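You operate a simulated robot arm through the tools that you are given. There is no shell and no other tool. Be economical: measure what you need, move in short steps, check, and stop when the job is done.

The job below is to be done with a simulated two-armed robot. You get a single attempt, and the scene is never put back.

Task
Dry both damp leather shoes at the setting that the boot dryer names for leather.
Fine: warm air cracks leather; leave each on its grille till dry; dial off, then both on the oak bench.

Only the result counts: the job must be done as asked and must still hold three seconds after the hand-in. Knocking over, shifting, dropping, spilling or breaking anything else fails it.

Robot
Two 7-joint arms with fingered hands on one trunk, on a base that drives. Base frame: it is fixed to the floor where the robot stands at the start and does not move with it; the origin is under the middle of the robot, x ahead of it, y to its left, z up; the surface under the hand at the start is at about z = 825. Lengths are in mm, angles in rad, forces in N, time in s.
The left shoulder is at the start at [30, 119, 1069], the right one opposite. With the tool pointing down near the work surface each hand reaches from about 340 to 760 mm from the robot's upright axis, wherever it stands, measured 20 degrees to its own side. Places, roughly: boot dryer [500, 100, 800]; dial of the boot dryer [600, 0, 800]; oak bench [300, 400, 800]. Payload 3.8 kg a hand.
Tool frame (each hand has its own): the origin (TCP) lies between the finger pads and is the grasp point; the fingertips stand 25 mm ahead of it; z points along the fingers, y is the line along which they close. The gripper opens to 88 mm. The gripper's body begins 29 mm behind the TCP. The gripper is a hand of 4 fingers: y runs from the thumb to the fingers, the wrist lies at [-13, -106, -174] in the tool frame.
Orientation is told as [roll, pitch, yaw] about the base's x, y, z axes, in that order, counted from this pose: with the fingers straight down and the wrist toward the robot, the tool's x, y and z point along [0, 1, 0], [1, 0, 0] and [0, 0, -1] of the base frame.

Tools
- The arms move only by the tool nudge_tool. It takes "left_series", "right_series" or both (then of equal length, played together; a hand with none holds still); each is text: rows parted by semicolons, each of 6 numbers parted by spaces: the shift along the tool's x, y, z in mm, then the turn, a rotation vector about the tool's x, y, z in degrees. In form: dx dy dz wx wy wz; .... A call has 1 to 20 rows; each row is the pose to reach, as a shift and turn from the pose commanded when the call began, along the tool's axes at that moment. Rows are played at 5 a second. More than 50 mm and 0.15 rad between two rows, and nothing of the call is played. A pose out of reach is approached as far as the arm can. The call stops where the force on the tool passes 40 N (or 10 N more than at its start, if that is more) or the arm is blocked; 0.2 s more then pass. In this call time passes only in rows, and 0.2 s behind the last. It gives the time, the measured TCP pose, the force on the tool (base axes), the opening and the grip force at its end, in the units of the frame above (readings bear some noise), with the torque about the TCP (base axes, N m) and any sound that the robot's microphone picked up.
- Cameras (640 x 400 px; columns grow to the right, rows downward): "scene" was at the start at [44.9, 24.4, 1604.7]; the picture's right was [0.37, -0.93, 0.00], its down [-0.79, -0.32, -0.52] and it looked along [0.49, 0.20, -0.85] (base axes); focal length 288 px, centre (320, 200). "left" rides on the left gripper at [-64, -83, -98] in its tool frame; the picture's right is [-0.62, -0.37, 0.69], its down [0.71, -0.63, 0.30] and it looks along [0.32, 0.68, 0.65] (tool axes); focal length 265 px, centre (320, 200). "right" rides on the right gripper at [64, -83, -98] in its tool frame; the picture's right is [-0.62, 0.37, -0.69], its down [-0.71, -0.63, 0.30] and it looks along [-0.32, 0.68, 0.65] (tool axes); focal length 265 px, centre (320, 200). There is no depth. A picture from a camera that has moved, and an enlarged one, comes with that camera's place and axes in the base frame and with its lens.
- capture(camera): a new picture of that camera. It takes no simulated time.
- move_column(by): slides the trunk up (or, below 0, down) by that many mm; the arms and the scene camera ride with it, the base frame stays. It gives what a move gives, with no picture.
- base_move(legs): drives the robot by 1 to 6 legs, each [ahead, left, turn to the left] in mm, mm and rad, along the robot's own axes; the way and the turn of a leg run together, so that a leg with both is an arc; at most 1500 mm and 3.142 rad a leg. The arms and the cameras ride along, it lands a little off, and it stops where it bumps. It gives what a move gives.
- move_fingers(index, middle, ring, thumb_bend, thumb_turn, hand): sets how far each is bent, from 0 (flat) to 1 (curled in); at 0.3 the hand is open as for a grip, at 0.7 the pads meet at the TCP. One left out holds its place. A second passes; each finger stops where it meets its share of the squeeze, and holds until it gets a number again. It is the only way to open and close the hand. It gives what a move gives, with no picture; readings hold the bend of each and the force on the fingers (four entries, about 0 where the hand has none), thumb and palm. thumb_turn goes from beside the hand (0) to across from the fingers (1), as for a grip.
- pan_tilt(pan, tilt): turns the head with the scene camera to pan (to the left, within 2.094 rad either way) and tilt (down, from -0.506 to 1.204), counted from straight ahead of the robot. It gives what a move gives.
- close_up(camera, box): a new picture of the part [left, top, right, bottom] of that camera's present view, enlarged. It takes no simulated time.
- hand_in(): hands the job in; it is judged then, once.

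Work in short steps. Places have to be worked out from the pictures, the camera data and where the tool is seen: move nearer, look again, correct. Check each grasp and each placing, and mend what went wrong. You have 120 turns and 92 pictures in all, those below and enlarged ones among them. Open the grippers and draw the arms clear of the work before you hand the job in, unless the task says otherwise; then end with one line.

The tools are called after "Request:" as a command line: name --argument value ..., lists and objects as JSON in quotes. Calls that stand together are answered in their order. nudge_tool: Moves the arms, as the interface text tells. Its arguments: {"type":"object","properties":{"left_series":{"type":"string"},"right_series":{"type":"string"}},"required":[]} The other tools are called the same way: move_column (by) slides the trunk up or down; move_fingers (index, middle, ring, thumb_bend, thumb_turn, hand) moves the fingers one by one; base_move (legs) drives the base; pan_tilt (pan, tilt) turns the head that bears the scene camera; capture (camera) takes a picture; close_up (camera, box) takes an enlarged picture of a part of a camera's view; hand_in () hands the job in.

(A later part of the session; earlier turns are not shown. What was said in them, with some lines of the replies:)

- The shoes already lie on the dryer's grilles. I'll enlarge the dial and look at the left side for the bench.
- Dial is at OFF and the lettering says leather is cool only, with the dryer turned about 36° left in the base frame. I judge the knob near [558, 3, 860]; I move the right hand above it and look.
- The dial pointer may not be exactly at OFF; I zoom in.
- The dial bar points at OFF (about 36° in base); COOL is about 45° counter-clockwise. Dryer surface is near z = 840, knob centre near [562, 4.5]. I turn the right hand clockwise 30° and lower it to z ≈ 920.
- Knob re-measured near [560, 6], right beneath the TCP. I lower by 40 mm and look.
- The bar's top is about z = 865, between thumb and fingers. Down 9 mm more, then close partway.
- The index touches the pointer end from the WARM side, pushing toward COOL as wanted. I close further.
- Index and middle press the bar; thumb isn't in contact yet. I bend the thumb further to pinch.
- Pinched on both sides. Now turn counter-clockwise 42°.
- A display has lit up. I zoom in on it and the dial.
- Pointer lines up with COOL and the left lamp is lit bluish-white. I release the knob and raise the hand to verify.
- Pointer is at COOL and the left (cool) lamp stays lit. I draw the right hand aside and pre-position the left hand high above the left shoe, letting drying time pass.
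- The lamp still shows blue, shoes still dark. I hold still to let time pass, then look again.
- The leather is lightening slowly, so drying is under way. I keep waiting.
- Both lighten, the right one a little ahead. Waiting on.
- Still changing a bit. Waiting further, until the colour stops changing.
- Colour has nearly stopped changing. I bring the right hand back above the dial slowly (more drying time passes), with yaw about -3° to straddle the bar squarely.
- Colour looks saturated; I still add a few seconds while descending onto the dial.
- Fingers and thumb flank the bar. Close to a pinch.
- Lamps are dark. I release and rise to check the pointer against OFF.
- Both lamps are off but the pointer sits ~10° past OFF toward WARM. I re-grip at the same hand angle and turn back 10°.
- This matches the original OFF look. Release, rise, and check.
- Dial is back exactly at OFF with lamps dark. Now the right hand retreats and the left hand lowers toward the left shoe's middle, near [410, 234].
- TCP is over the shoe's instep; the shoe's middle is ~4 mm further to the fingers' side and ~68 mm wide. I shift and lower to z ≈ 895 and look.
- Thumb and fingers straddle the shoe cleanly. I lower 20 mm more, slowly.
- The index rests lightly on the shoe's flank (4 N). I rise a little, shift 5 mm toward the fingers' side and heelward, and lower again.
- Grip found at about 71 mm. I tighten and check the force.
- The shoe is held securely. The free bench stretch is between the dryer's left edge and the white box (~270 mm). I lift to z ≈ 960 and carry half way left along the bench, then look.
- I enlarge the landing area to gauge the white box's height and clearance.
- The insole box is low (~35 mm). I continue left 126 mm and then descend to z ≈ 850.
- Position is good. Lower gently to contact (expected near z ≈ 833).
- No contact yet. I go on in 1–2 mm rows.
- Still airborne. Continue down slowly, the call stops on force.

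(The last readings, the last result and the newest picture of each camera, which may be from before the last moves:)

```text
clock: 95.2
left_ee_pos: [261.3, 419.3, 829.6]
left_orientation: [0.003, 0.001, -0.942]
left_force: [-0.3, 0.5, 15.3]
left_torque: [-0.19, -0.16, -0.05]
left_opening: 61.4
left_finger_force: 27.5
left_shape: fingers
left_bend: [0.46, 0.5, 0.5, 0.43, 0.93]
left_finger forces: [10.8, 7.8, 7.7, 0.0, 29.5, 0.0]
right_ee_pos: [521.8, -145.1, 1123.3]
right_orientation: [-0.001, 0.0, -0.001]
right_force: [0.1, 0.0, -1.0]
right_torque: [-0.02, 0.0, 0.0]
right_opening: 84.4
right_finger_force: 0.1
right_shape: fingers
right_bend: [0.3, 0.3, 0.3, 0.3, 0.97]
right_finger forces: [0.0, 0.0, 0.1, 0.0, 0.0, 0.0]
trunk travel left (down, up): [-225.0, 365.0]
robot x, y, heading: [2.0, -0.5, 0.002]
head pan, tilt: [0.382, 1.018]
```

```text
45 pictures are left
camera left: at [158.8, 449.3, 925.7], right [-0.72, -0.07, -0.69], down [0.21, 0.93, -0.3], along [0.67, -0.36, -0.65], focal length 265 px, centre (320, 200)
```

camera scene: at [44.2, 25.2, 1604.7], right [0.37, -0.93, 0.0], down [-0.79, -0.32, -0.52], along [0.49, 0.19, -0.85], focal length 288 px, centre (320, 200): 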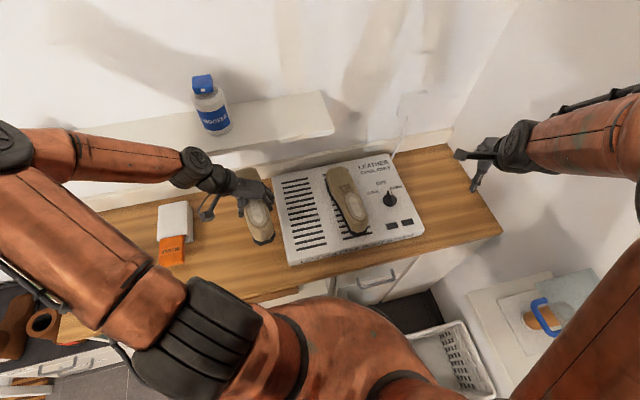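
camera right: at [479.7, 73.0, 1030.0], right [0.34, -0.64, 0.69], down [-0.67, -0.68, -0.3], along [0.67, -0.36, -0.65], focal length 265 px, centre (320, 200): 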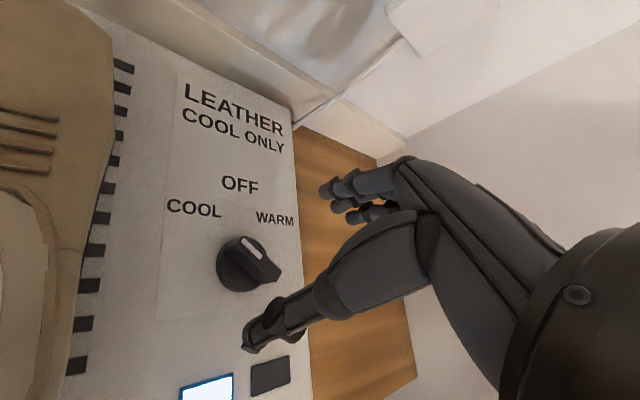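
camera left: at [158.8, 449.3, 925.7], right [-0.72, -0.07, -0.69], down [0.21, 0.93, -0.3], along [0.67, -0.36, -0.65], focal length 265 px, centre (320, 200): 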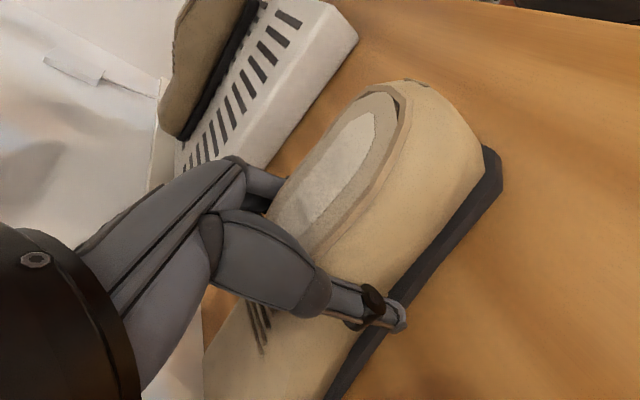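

Contact at z ≈ 829 with 15 N. I open gradually and lift off.

Request:
nudge_tool --left_series "0 0 -1.5 0 0 0"

Request:
move_fingers --hand "left" --index 0.3 --middle 0.3 --ring 0.3 --thumb_bend 0.3 --thumb_turn 0.98

Request:
capture --camera "left"

```text
clock: 95.6
left_ee_pos: [260.4, 419.8, 829.0]
left_orientation: [-0.002, -0.001, -0.943]
left_force: [-1.1, 0.1, 13.3]
left_torque: [-0.14, -0.19, -0.04]
left_opening: 61.5
left_finger_force: 28.1
left_shape: fingers
left_bend: [0.47, 0.5, 0.5, 0.43, 0.93]
left_finger forces: [10.6, 7.5, 7.5, 0.0, 29.5, 0.0]
right_ee_pos: [521.9, -145.9, 1123.4]
right_orientation: [-0.002, 0.0, -0.001]
right_force: [0.2, 1.1, 0.3]
right_torque: [0.0, 0.02, -0.01]
right_opening: 84.6
right_finger_force: 0.0
right_shape: fingers
right_bend: [0.3, 0.3, 0.3, 0.3, 0.97]
right_finger forces: [0.0, 0.0, 0.0, 0.0, 0.1, 0.0]
trunk travel left (down, up): [-225.0, 365.0]
robot x, y, heading: [-1.3, -0.1, 0.002]
head pan, tilt: [0.382, 1.018]
```

```text
clock: 96.6
left_ee_pos: [262.1, 420.5, 828.2]
left_orientation: [-0.001, 0.001, -0.943]
left_force: [-2.8, -0.2, 1.7]
left_torque: [0.01, -0.05, 0.05]
left_opening: 86.3
left_finger_force: 1.5
left_shape: fingers
left_bend: [0.3, 0.3, 0.3, 0.29, 0.95]
left_finger forces: [0.0, 0.1, 0.1, 0.0, 2.4, 0.1]
right_ee_pos: [521.7, -145.3, 1122.6]
right_orientation: [-0.001, -0.001, 0.001]
right_force: [0.5, 0.2, 0.3]
right_torque: [0.0, -0.01, -0.01]
right_opening: 84.6
right_finger_force: 0.1
right_shape: fingers
right_bend: [0.3, 0.3, 0.3, 0.3, 0.97]
right_finger forces: [0.1, 0.0, 0.0, 0.0, 0.1, 0.0]
trunk travel left (down, up): [-225.0, 365.0]
robot x, y, heading: [-1.9, -3.3, 0.001]
head pan, tilt: [0.382, 1.018]
```

```text
44 pictures are left
camera left: at [159.0, 449.5, 925.6], right [-0.72, -0.07, -0.69], down [0.21, 0.93, -0.3], along [0.66, -0.36, -0.65], focal length 265 px, centre (320, 200)
```

left: 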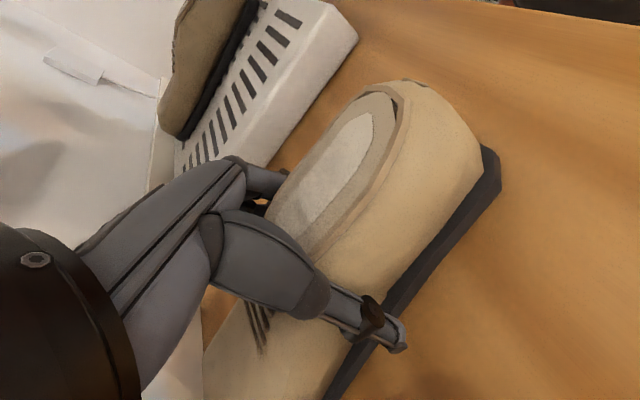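

Thumb still lightly touches; I shift 6 mm to its side, then rise.

Request:
nudge_tool --left_series "0 -3 0 0 0 0; 0 -6 0 0 0 0; 0 -6 -5 0 0 0; 0 -6 -15 0 0 0; 0 -6 -35 0 0 0; 0 -6 -70 0 0 0; 0 -6 -105 0 0 0; 0 -6 -135 0 0 0"

Request:
capture --camera "left"

Request:
close_up --camera "scene" --box '[130, 150, 310, 300]'

```text
clock: 98.4
left_ee_pos: [258.3, 422.2, 964.8]
left_orientation: [0.001, 0.0, -0.942]
left_force: [0.5, -0.6, -0.7]
left_torque: [0.0, 0.03, 0.03]
left_opening: 84.9
left_finger_force: 0.0
left_shape: fingers
left_bend: [0.3, 0.3, 0.3, 0.3, 0.95]
left_finger forces: [0.0, 0.1, 0.0, 0.0, 0.0, 0.1]
right_ee_pos: [521.0, -145.2, 1122.8]
right_orientation: [0.001, 0.0, 0.002]
right_force: [0.0, -0.1, 0.4]
right_torque: [0.0, -0.01, 0.07]
right_opening: 84.2
right_finger_force: 0.1
right_shape: fingers
right_bend: [0.3, 0.3, 0.3, 0.3, 0.97]
right_finger forces: [0.1, 0.0, 0.0, 0.0, 0.0, 0.0]
trunk travel left (down, up): [-225.0, 365.0]
robot x, y, heading: [2.2, 1.1, 0.004]
head pan, tilt: [0.382, 1.018]
```

```text
43 pictures are left
camera left: at [155.6, 452.7, 1062.0], right [-0.72, -0.07, -0.69], down [0.21, 0.93, -0.31], along [0.66, -0.36, -0.65], focal length 265 px, centre (320, 200)
```

left: 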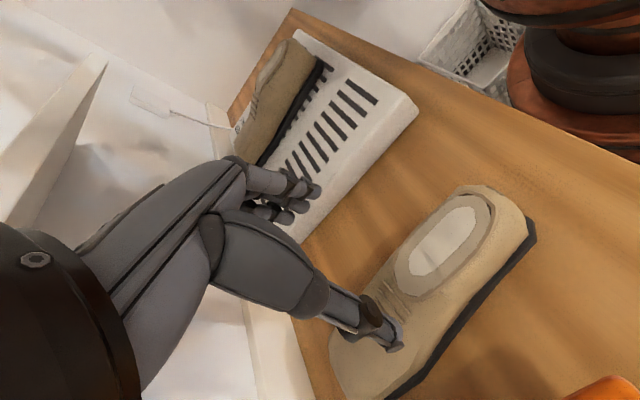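

```text
2.67 times, centred on (220, 225) of scene
camera zoom: at [44.8, 23.8, 1604.7], right [0.37, -0.93, 0.0], down [-0.79, -0.32, -0.52], along [0.49, 0.2, -0.85], focal length 769 px, centre (587, 133)
```

zoom: 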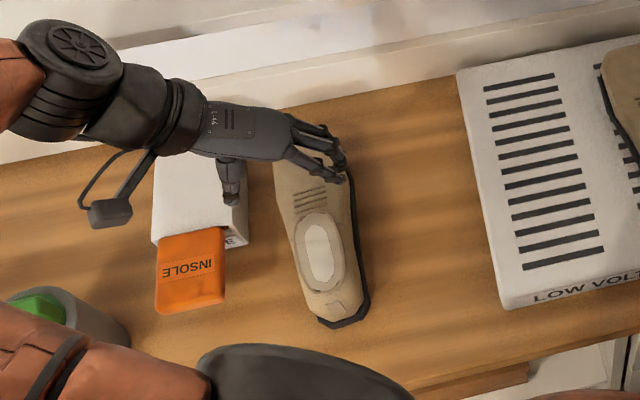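

First shoe stands upright on the bench. Now over to the right shoe: grasp point should be 138 mm further right than the first was, near [487, 108].

Request:
nudge_tool --left_series "0 35 -15 0 0 0; 0 75 -15 0 0 0; 0 115 -15 0 0 0; 0 155 -15 0 0 0; 0 195 -15 0 0 0; 0 235 -15 0 0 0; 0 275 -15 0 0 0; 0 315 -15 0 0 0; 0 355 -10 0 0 0; 0 388 0 0 0 0"

Request:
capture --camera "left"

Request:
close_up --camera "scene" --box '[260, 140, 440, 270]'

```text
clock: 100.6
left_ee_pos: [484.8, 109.6, 963.5]
left_orientation: [-0.001, 0.0, -0.94]
left_force: [-0.3, -0.1, -1.1]
left_torque: [0.0, -0.04, -0.01]
left_opening: 85.1
left_finger_force: 0.1
left_shape: fingers
left_bend: [0.3, 0.3, 0.3, 0.3, 0.95]
left_finger forces: [0.0, 0.0, 0.0, 0.0, 0.0, 0.0]
right_ee_pos: [522.7, -146.1, 1121.9]
right_orientation: [0.0, 0.001, -0.001]
right_force: [-0.1, 0.4, -0.2]
right_torque: [-0.02, -0.01, 0.01]
right_opening: 84.7
right_finger_force: 0.2
right_shape: fingers
right_bend: [0.3, 0.3, 0.3, 0.3, 0.97]
right_finger forces: [0.0, 0.1, 0.1, 0.0, 0.0, 0.0]
trunk travel left (down, up): [-225.0, 365.0]
robot x, y, heading: [-2.9, 3.3, 0.003]
head pan, tilt: [0.382, 1.018]
```

```text
41 pictures are left
camera left: at [384.3, 140.4, 1059.6], right [-0.72, -0.07, -0.69], down [0.21, 0.93, -0.3], along [0.66, -0.36, -0.65], focal length 265 px, centre (320, 200)
```

left: 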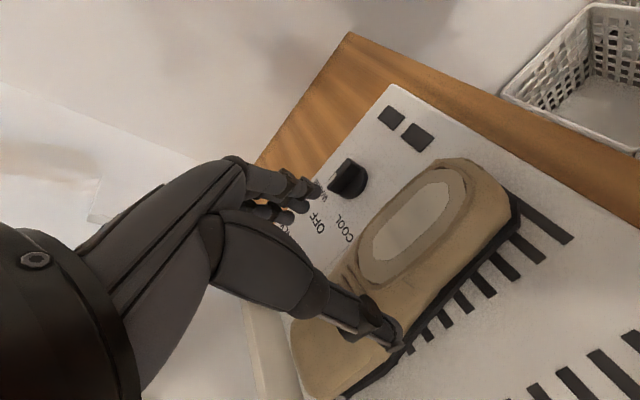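

```text
3.08 times, centred on (350, 205) of scene
camera zoom: at [45.8, 23.5, 1604.6], right [0.37, -0.93, 0.0], down [-0.79, -0.32, -0.52], along [0.49, 0.2, -0.85], focal length 888 px, centre (228, 185)
```

zoom: 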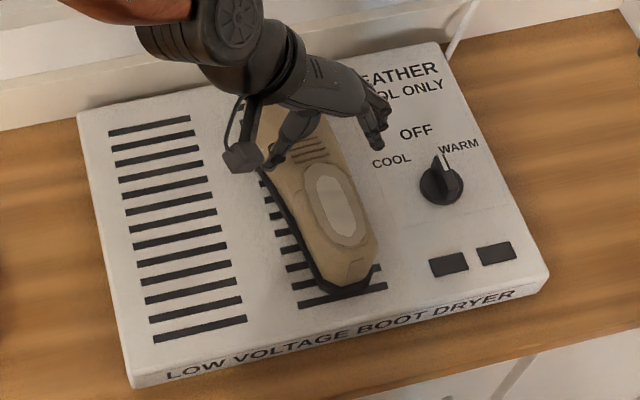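

Nearly the same relation as the first grasp; I shift 5 mm to the fingers' side and lower to z ≈ 893.

Request:
nudge_tool --left_series "0 5 15 0 0 0; 0 5 30 0 0 0; 0 5 45 0 0 0; 0 5 58 0 0 0; 0 5 70 0 0 0"

Request:
capture --camera "left"

Request:
close_up --camera "scene" --box '[260, 140, 440, 270]'

```text
clock: 101.8
left_ee_pos: [489.0, 107.5, 891.5]
left_orientation: [0.001, -0.001, -0.942]
left_force: [0.8, -0.9, 0.5]
left_torque: [0.0, -0.03, -0.01]
left_opening: 85.2
left_finger_force: 0.1
left_shape: fingers
left_bend: [0.3, 0.3, 0.3, 0.3, 0.95]
left_finger forces: [0.1, 0.0, 0.1, 0.1, 0.0, 0.0]
right_ee_pos: [522.6, -143.9, 1123.2]
right_orientation: [0.0, 0.0, -0.001]
right_force: [0.0, -0.5, 0.1]
right_torque: [-0.03, 0.04, 0.01]
right_opening: 84.4
right_finger_force: 0.0
right_shape: fingers
right_bend: [0.3, 0.3, 0.3, 0.3, 0.97]
right_finger forces: [0.0, 0.1, 0.0, 0.0, 0.1, 0.0]
trunk travel left (down, up): [-225.0, 365.0]
robot x, y, heading: [-0.0, 0.8, -0.002]
head pan, tilt: [0.382, 1.018]
```

```text
39 pictures are left
camera left: at [387.6, 137.0, 989.6], right [-0.72, -0.07, -0.69], down [0.21, 0.93, -0.3], along [0.66, -0.36, -0.65], focal length 265 px, centre (320, 200)
```

left: 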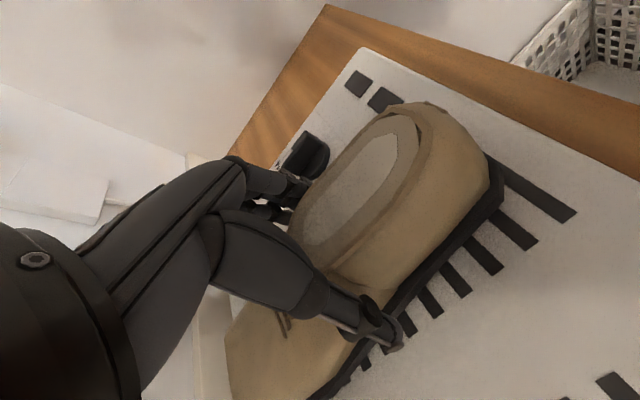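

```text
3.08 times, centred on (350, 205) of scene
camera zoom: at [45.3, 24.4, 1604.6], right [0.37, -0.93, 0.0], down [-0.79, -0.32, -0.52], along [0.49, 0.2, -0.85], focal length 888 px, centre (228, 185)
```

zoom: 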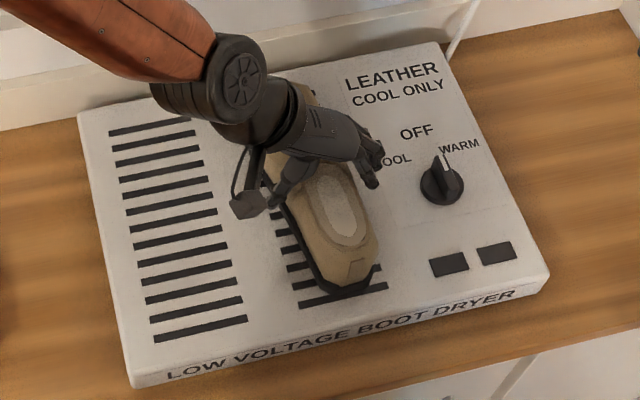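

Straddle looks like the first. I lower to z ≈ 872 and close lightly.

Request:
nudge_tool --left_series "0 0 5 0 0 0; 0 0 10 0 0 0; 0 0 15 0 0 0; 0 0 19 0 0 0"

Request:
move_fingers --hand "left" --index 0.4 --middle 0.4 --ring 0.4 --thumb_bend 0.4

Request:
capture --camera "left"

```text
clock: 102.8
left_ee_pos: [489.7, 106.8, 874.2]
left_orientation: [0.0, 0.001, -0.943]
left_force: [0.1, -0.1, -0.2]
left_torque: [-0.05, 0.02, -0.04]
left_opening: 85.0
left_finger_force: 0.1
left_shape: fingers
left_bend: [0.3, 0.3, 0.3, 0.3, 0.95]
left_finger forces: [0.1, 0.0, 0.0, 0.1, 0.0, 0.1]
right_ee_pos: [522.5, -145.8, 1122.8]
right_orientation: [0.0, 0.002, 0.0]
right_force: [0.1, 0.2, -0.2]
right_torque: [-0.03, -0.01, 0.0]
right_opening: 84.3
right_finger_force: 0.1
right_shape: fingers
right_bend: [0.3, 0.3, 0.3, 0.3, 0.97]
right_finger forces: [0.1, 0.0, 0.0, 0.0, 0.1, 0.0]
trunk travel left (down, up): [-225.0, 365.0]
robot x, y, heading: [-1.6, 1.5, 0.0]
head pan, tilt: [0.382, 1.018]
```

```text
clock: 103.8
left_ee_pos: [489.5, 105.6, 873.9]
left_orientation: [0.001, -0.001, -0.943]
left_force: [0.2, 0.0, 0.4]
left_torque: [0.0, 0.03, 0.03]
left_opening: 71.2
left_finger_force: 4.8
left_shape: fingers
left_bend: [0.37, 0.39, 0.39, 0.37, 0.96]
left_finger forces: [4.2, 0.3, 0.2, 0.0, 4.7, 0.0]
right_ee_pos: [521.7, -145.0, 1122.8]
right_orientation: [0.001, -0.001, 0.0]
right_force: [0.0, -0.4, 0.2]
right_torque: [0.02, 0.03, 0.0]
right_opening: 84.4
right_finger_force: 0.0
right_shape: fingers
right_bend: [0.3, 0.3, 0.3, 0.3, 0.97]
right_finger forces: [0.0, 0.1, 0.0, 0.1, 0.0, 0.0]
trunk travel left (down, up): [-225.0, 365.0]
robot x, y, heading: [3.8, 0.2, -0.0]
head pan, tilt: [0.382, 1.018]
```

```text
37 pictures are left
camera left: at [387.5, 136.1, 971.3], right [-0.72, -0.07, -0.69], down [0.21, 0.93, -0.3], along [0.66, -0.36, -0.65], focal length 265 px, centre (320, 200)
```

left: 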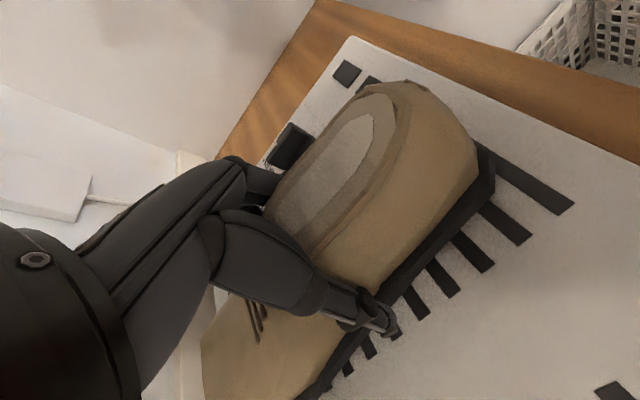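

Same contact as before. Tighten and lift.

Request:
move_fingers --hand "left" --index 0.6 --middle 0.6 --ring 0.6 --thumb_bend 0.6

Request:
nudge_tool --left_series "0 0 -4 0 0 0; 0 0 -10 0 0 0; 0 0 -25 0 0 0; 0 0 -50 0 0 0; 0 0 -75 0 0 0; 0 0 -95 0 0 0"

Request:
capture --camera "left"

```text
clock: 104.8
left_ee_pos: [490.1, 105.7, 874.2]
left_orientation: [0.001, 0.0, -0.942]
left_force: [2.0, -3.1, 2.5]
left_torque: [-0.23, -0.19, -0.02]
left_opening: 61.6
left_finger_force: 26.0
left_shape: fingers
left_bend: [0.46, 0.49, 0.48, 0.42, 0.96]
left_finger forces: [10.7, 8.5, 8.0, 0.0, 24.5, 0.0]
right_ee_pos: [522.0, -144.9, 1123.1]
right_orientation: [-0.001, 0.0, 0.001]
right_force: [0.8, -0.1, 0.8]
right_torque: [0.0, 0.0, -0.04]
right_opening: 84.6
right_finger_force: 0.0
right_shape: fingers
right_bend: [0.3, 0.3, 0.3, 0.3, 0.97]
right_finger forces: [0.0, 0.1, 0.1, 0.0, 0.1, 0.0]
trunk travel left (down, up): [-225.0, 365.0]
robot x, y, heading: [3.7, 0.5, -0.001]
head pan, tilt: [0.382, 1.018]
```

```text
clock: 106.2
left_ee_pos: [487.8, 106.6, 968.8]
left_orientation: [-0.003, 0.0, -0.942]
left_force: [-1.3, -0.3, -3.2]
left_torque: [-0.05, 0.05, 0.01]
left_opening: 61.4
left_finger_force: 25.7
left_shape: fingers
left_bend: [0.47, 0.5, 0.49, 0.42, 0.95]
left_finger forces: [10.3, 7.7, 7.2, 0.0, 26.6, 0.0]
right_ee_pos: [521.9, -145.6, 1122.6]
right_orientation: [0.001, 0.0, -0.001]
right_force: [1.1, -0.2, 0.3]
right_torque: [-0.01, 0.01, -0.01]
right_opening: 84.3
right_finger_force: 0.1
right_shape: fingers
right_bend: [0.3, 0.3, 0.3, 0.3, 0.97]
right_finger forces: [0.1, 0.1, 0.0, 0.0, 0.0, 0.0]
trunk travel left (down, up): [-225.0, 365.0]
robot x, y, heading: [1.9, 2.8, 0.002]
head pan, tilt: [0.382, 1.018]
```

```text
36 pictures are left
camera left: at [386.3, 137.0, 1065.8], right [-0.72, -0.07, -0.69], down [0.21, 0.93, -0.3], along [0.66, -0.36, -0.65], focal length 265 px, centre (320, 200)
```

left: 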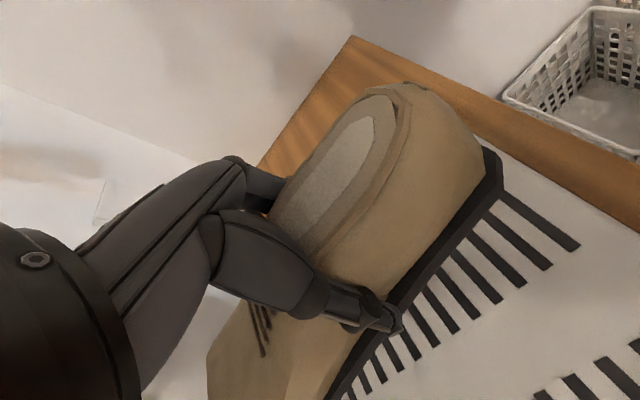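

Held. I carry it left 284 mm, to the gap between the dryer and the first shoe, and look.

Request:
nudge_tool --left_series "0 -35 0 0 0 0; 0 -70 0 0 0 0; 0 -105 0 0 0 0; 0 -140 0 0 0 0; 0 -175 0 0 0 0; 0 -210 0 0 0 0; 0 -245 0 0 0 0; 0 -284 0 0 0 0; 0 -284 25 0 0 0; 0 -284 50 0 0 0"

Request:
capture --camera "left"

Request:
close_up --camera "scene" --box '[130, 150, 310, 300]'

```text
clock: 108.4
left_ee_pos: [321.0, 335.5, 918.9]
left_orientation: [0.0, -0.001, -0.942]
left_force: [-0.3, 0.2, -3.4]
left_torque: [-0.07, 0.05, -0.01]
left_opening: 61.3
left_finger_force: 25.1
left_shape: fingers
left_bend: [0.47, 0.5, 0.5, 0.42, 0.95]
left_finger forces: [10.4, 7.8, 7.1, 0.0, 26.4, 0.0]
right_ee_pos: [522.4, -144.7, 1122.5]
right_orientation: [0.0, 0.0, -0.001]
right_force: [0.7, -0.8, 0.7]
right_torque: [-0.02, -0.01, 0.03]
right_opening: 84.6
right_finger_force: 0.0
right_shape: fingers
right_bend: [0.3, 0.3, 0.3, 0.3, 0.97]
right_finger forces: [0.0, 0.0, 0.0, 0.1, 0.0, 0.1]
trunk travel left (down, up): [-225.0, 365.0]
robot x, y, heading: [-2.0, 0.0, -0.002]
head pan, tilt: [0.382, 1.018]
```

```text
35 pictures are left
camera left: at [219.9, 365.4, 1016.4], right [-0.72, -0.07, -0.69], down [0.21, 0.93, -0.3], along [0.66, -0.36, -0.65], focal length 265 px, centre (320, 200)
```

left: 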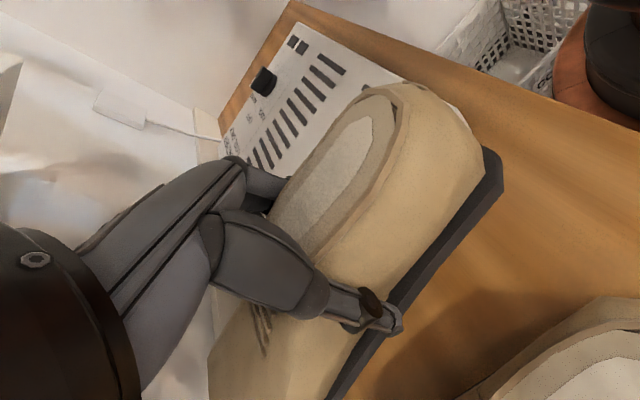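

```text
2.67 times, centred on (220, 225) of scene
camera zoom: at [44.8, 25.2, 1604.6], right [0.37, -0.93, 0.0], down [-0.79, -0.32, -0.52], along [0.49, 0.2, -0.85], focal length 769 px, centre (587, 133)
```

zoom: 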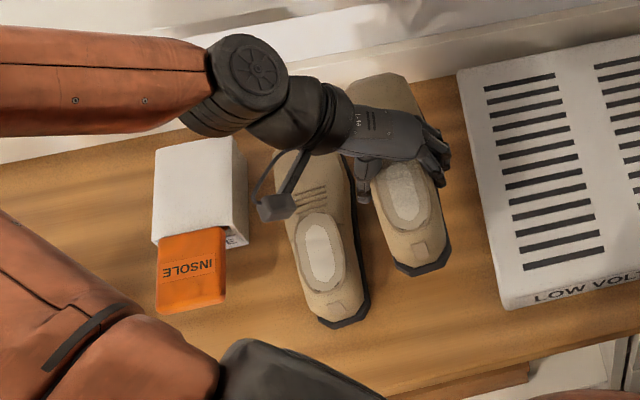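

Clearances look right. I lower to z ≈ 845 and check the gaps.

Request:
nudge_tool --left_series "0 0 20 0 0 0; 0 0 40 0 0 0; 0 0 58 0 0 0; 0 0 74 0 0 0"

Request:
capture --camera "left"

Request:
close_up --camera "scene" --box '[130, 150, 310, 300]'

```text
clock: 109.4
left_ee_pos: [321.5, 334.5, 845.0]
left_orientation: [-0.001, 0.0, -0.942]
left_force: [0.5, -0.6, -3.0]
left_torque: [-0.07, 0.05, 0.02]
left_opening: 61.5
left_finger_force: 25.9
left_shape: fingers
left_bend: [0.47, 0.5, 0.5, 0.42, 0.95]
left_finger forces: [10.4, 7.6, 7.1, 0.0, 26.4, 0.0]
right_ee_pos: [522.1, -145.0, 1122.2]
right_orientation: [0.0, 0.0, 0.0]
right_force: [0.3, 0.0, 0.0]
right_torque: [0.02, 0.01, -0.02]
right_opening: 84.4
right_finger_force: 0.1
right_shape: fingers
right_bend: [0.3, 0.3, 0.3, 0.3, 0.97]
right_finger forces: [0.1, 0.0, 0.1, 0.1, 0.1, 0.0]
trunk travel left (down, up): [-225.0, 365.0]
robot x, y, heading: [0.6, 1.7, -0.004]
head pan, tilt: [0.382, 1.018]
```

```text
33 pictures are left
camera left: at [219.7, 364.5, 942.4], right [-0.72, -0.07, -0.69], down [0.21, 0.93, -0.3], along [0.66, -0.36, -0.65], focal length 265 px, centre (320, 200)
```

left: 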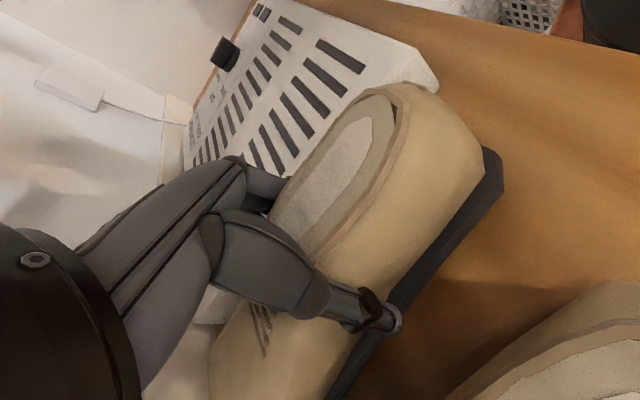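

```text
2.67 times, centred on (220, 225) of scene
camera zoom: at [45.1, 24.8, 1604.6], right [0.37, -0.93, 0.0], down [-0.79, -0.32, -0.52], along [0.49, 0.2, -0.85], focal length 769 px, centre (587, 133)
```

zoom: 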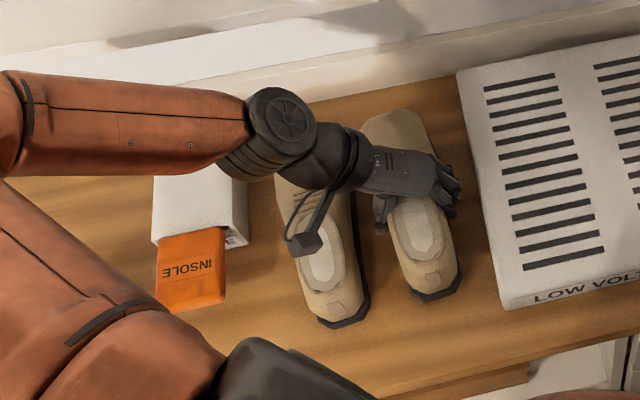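

About 30 mm gap on both sides. Lower to contact.

Request:
nudge_tool --left_series "0 0 4 0 0 0; 0 0 8 0 0 0; 0 0 11 0 0 0; 0 0 13 0 0 0; 0 0 14.5 0 0 0; 0 0 16 0 0 0"

```text
clock: 110.8
left_ee_pos: [320.5, 334.9, 830.0]
left_orientation: [0.0, 0.0, -0.943]
left_force: [-1.5, -1.6, 6.0]
left_torque: [-0.08, -0.06, -0.03]
left_opening: 61.4
left_finger_force: 25.6
left_shape: fingers
left_bend: [0.47, 0.5, 0.5, 0.42, 0.95]
left_finger forces: [9.7, 7.4, 7.2, 0.0, 27.2, 0.0]
right_ee_pos: [520.4, -145.5, 1122.9]
right_orientation: [0.001, -0.002, 0.001]
right_force: [0.3, 0.3, 0.0]
right_torque: [-0.03, 0.01, 0.04]
right_opening: 84.3
right_finger_force: 0.1
right_shape: fingers
right_bend: [0.3, 0.3, 0.3, 0.3, 0.97]
right_finger forces: [0.0, 0.0, 0.0, 0.0, 0.0, 0.0]
trunk travel left (down, up): [-225.0, 365.0]
robot x, y, heading: [-1.3, -1.0, -0.001]
head pan, tilt: [0.382, 1.018]
```

Contact (about 9 N change). I open to a moderate width.

Request:
move_fingers --hand "left" --index 0.32 --middle 0.33 --ring 0.33 --thumb_bend 0.3

Request:
capture --camera "left"

```text
clock: 111.8
left_ee_pos: [320.7, 335.8, 829.2]
left_orientation: [0.001, 0.001, -0.943]
left_force: [-2.3, 0.5, 1.0]
left_torque: [0.01, 0.01, 0.05]
left_opening: 83.9
left_finger_force: 1.3
left_shape: fingers
left_bend: [0.32, 0.33, 0.33, 0.29, 0.95]
left_finger forces: [0.0, 0.0, 0.0, 0.0, 2.4, 0.0]
right_ee_pos: [522.7, -145.5, 1122.1]
right_orientation: [0.001, 0.001, 0.0]
right_force: [1.0, 0.5, -0.1]
right_torque: [0.04, 0.01, -0.02]
right_opening: 84.5
right_finger_force: 0.0
right_shape: fingers
right_bend: [0.3, 0.3, 0.3, 0.3, 0.97]
right_finger forces: [0.0, 0.0, 0.0, 0.0, 0.0, 0.0]
trunk travel left (down, up): [-225.0, 365.0]
robot x, y, heading: [0.4, 1.2, 0.003]
head pan, tilt: [0.382, 1.018]
```

```text
31 pictures are left
camera left: at [219.4, 365.4, 926.2], right [-0.72, -0.07, -0.69], down [0.21, 0.93, -0.3], along [0.66, -0.36, -0.65], focal length 265 px, centre (320, 200)
```

left: 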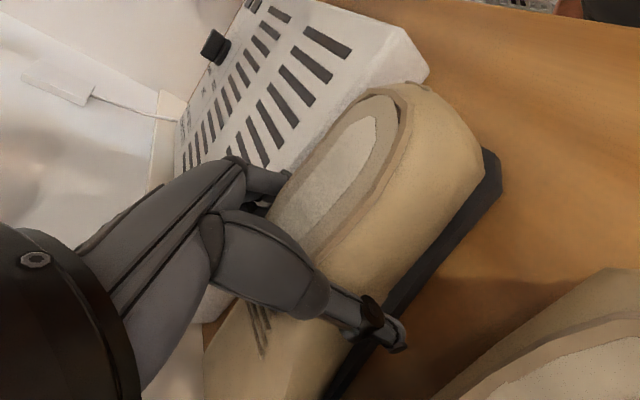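

Released; thumb barely touches. Shift 5 mm to its side and rise well clear.

Request:
nudge_tool --left_series "0 -3 0 0 0 0; 0 -5 0 0 0 0; 0 -5 -5 0 0 0; 0 -5 -15 0 0 0; 0 -5 -35 0 0 0; 0 -5 -70 0 0 0; 0 -5 -105 0 0 0; 0 -5 -140 0 0 0; 0 -5 -180 0 0 0; 0 -5 -220 0 0 0; 0 -5 -255 0 0 0"

Request:
capture --camera "scene"

Request:
capture --camera "left"

Request:
close_up --camera "scene" --box '[170, 140, 440, 310]'

```text
clock: 114.2
left_ee_pos: [317.5, 338.9, 1085.8]
left_orientation: [0.001, 0.0, -0.942]
left_force: [0.4, 0.7, -0.4]
left_torque: [0.0, 0.0, 0.03]
left_opening: 82.8
left_finger_force: 0.1
left_shape: fingers
left_bend: [0.32, 0.33, 0.33, 0.3, 0.95]
left_finger forces: [0.0, 0.1, 0.1, 0.0, 0.0, 0.0]
right_ee_pos: [521.9, -146.3, 1123.0]
right_orientation: [-0.001, -0.001, 0.0]
right_force: [0.0, -0.2, 1.4]
right_torque: [0.02, -0.03, -0.02]
right_opening: 84.2
right_finger_force: 0.1
right_shape: fingers
right_bend: [0.3, 0.3, 0.3, 0.3, 0.97]
right_finger forces: [0.0, 0.0, 0.0, 0.1, 0.0, 0.0]
trunk travel left (down, up): [-225.0, 365.0]
robot x, y, heading: [2.5, -2.0, 0.003]
head pan, tilt: [0.382, 1.018]
```

```text
30 pictures are left
camera scene: at [44.7, 23.7, 1604.7], right [0.37, -0.93, 0.0], down [-0.79, -0.32, -0.52], along [0.49, 0.2, -0.85], focal length 288 px, centre (320, 200)
```

scene: 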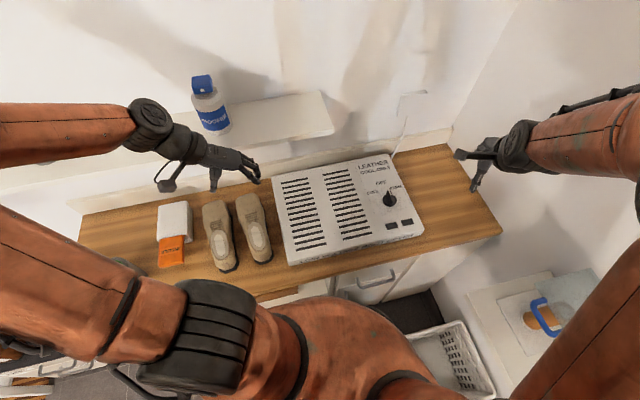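

```text
29 pictures are left
camera left: at [216.0, 368.5, 1182.9], right [-0.72, -0.07, -0.69], down [0.21, 0.93, -0.3], along [0.66, -0.36, -0.65], focal length 265 px, centre (320, 200)
```

left: 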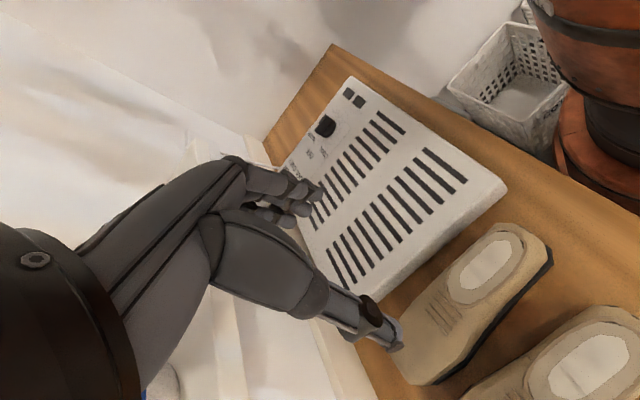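

```text
2.35 times, centred on (305, 225) of scene
camera zoom: at [44.7, 23.7, 1604.7], right [0.37, -0.93, 0.0], down [-0.79, -0.32, -0.52], along [0.49, 0.2, -0.85], focal length 679 px, centre (355, 141)
```

zoom: 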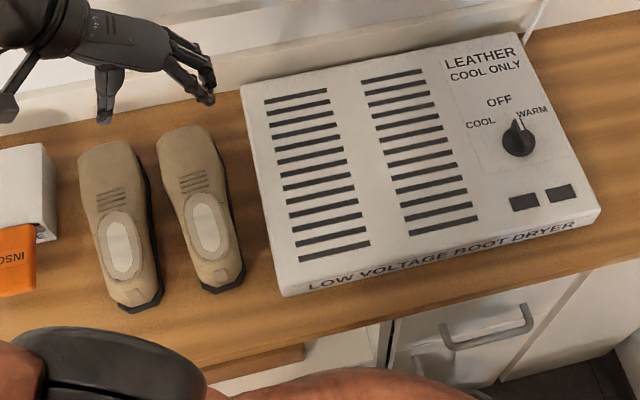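

Both shoes stand upright, light and dry on the oak bench. The dial is at OFF with its lamps dark, both hands are open and clear, and nothing else was disturbed. I hand in.

Request:
hand_in

```text
The job is handed in.
```

I dried both leather shoes on COOL until their colour stopped changing, turned the dial back to OFF, and set both shoes upright on the oak bench; the job is handed in.
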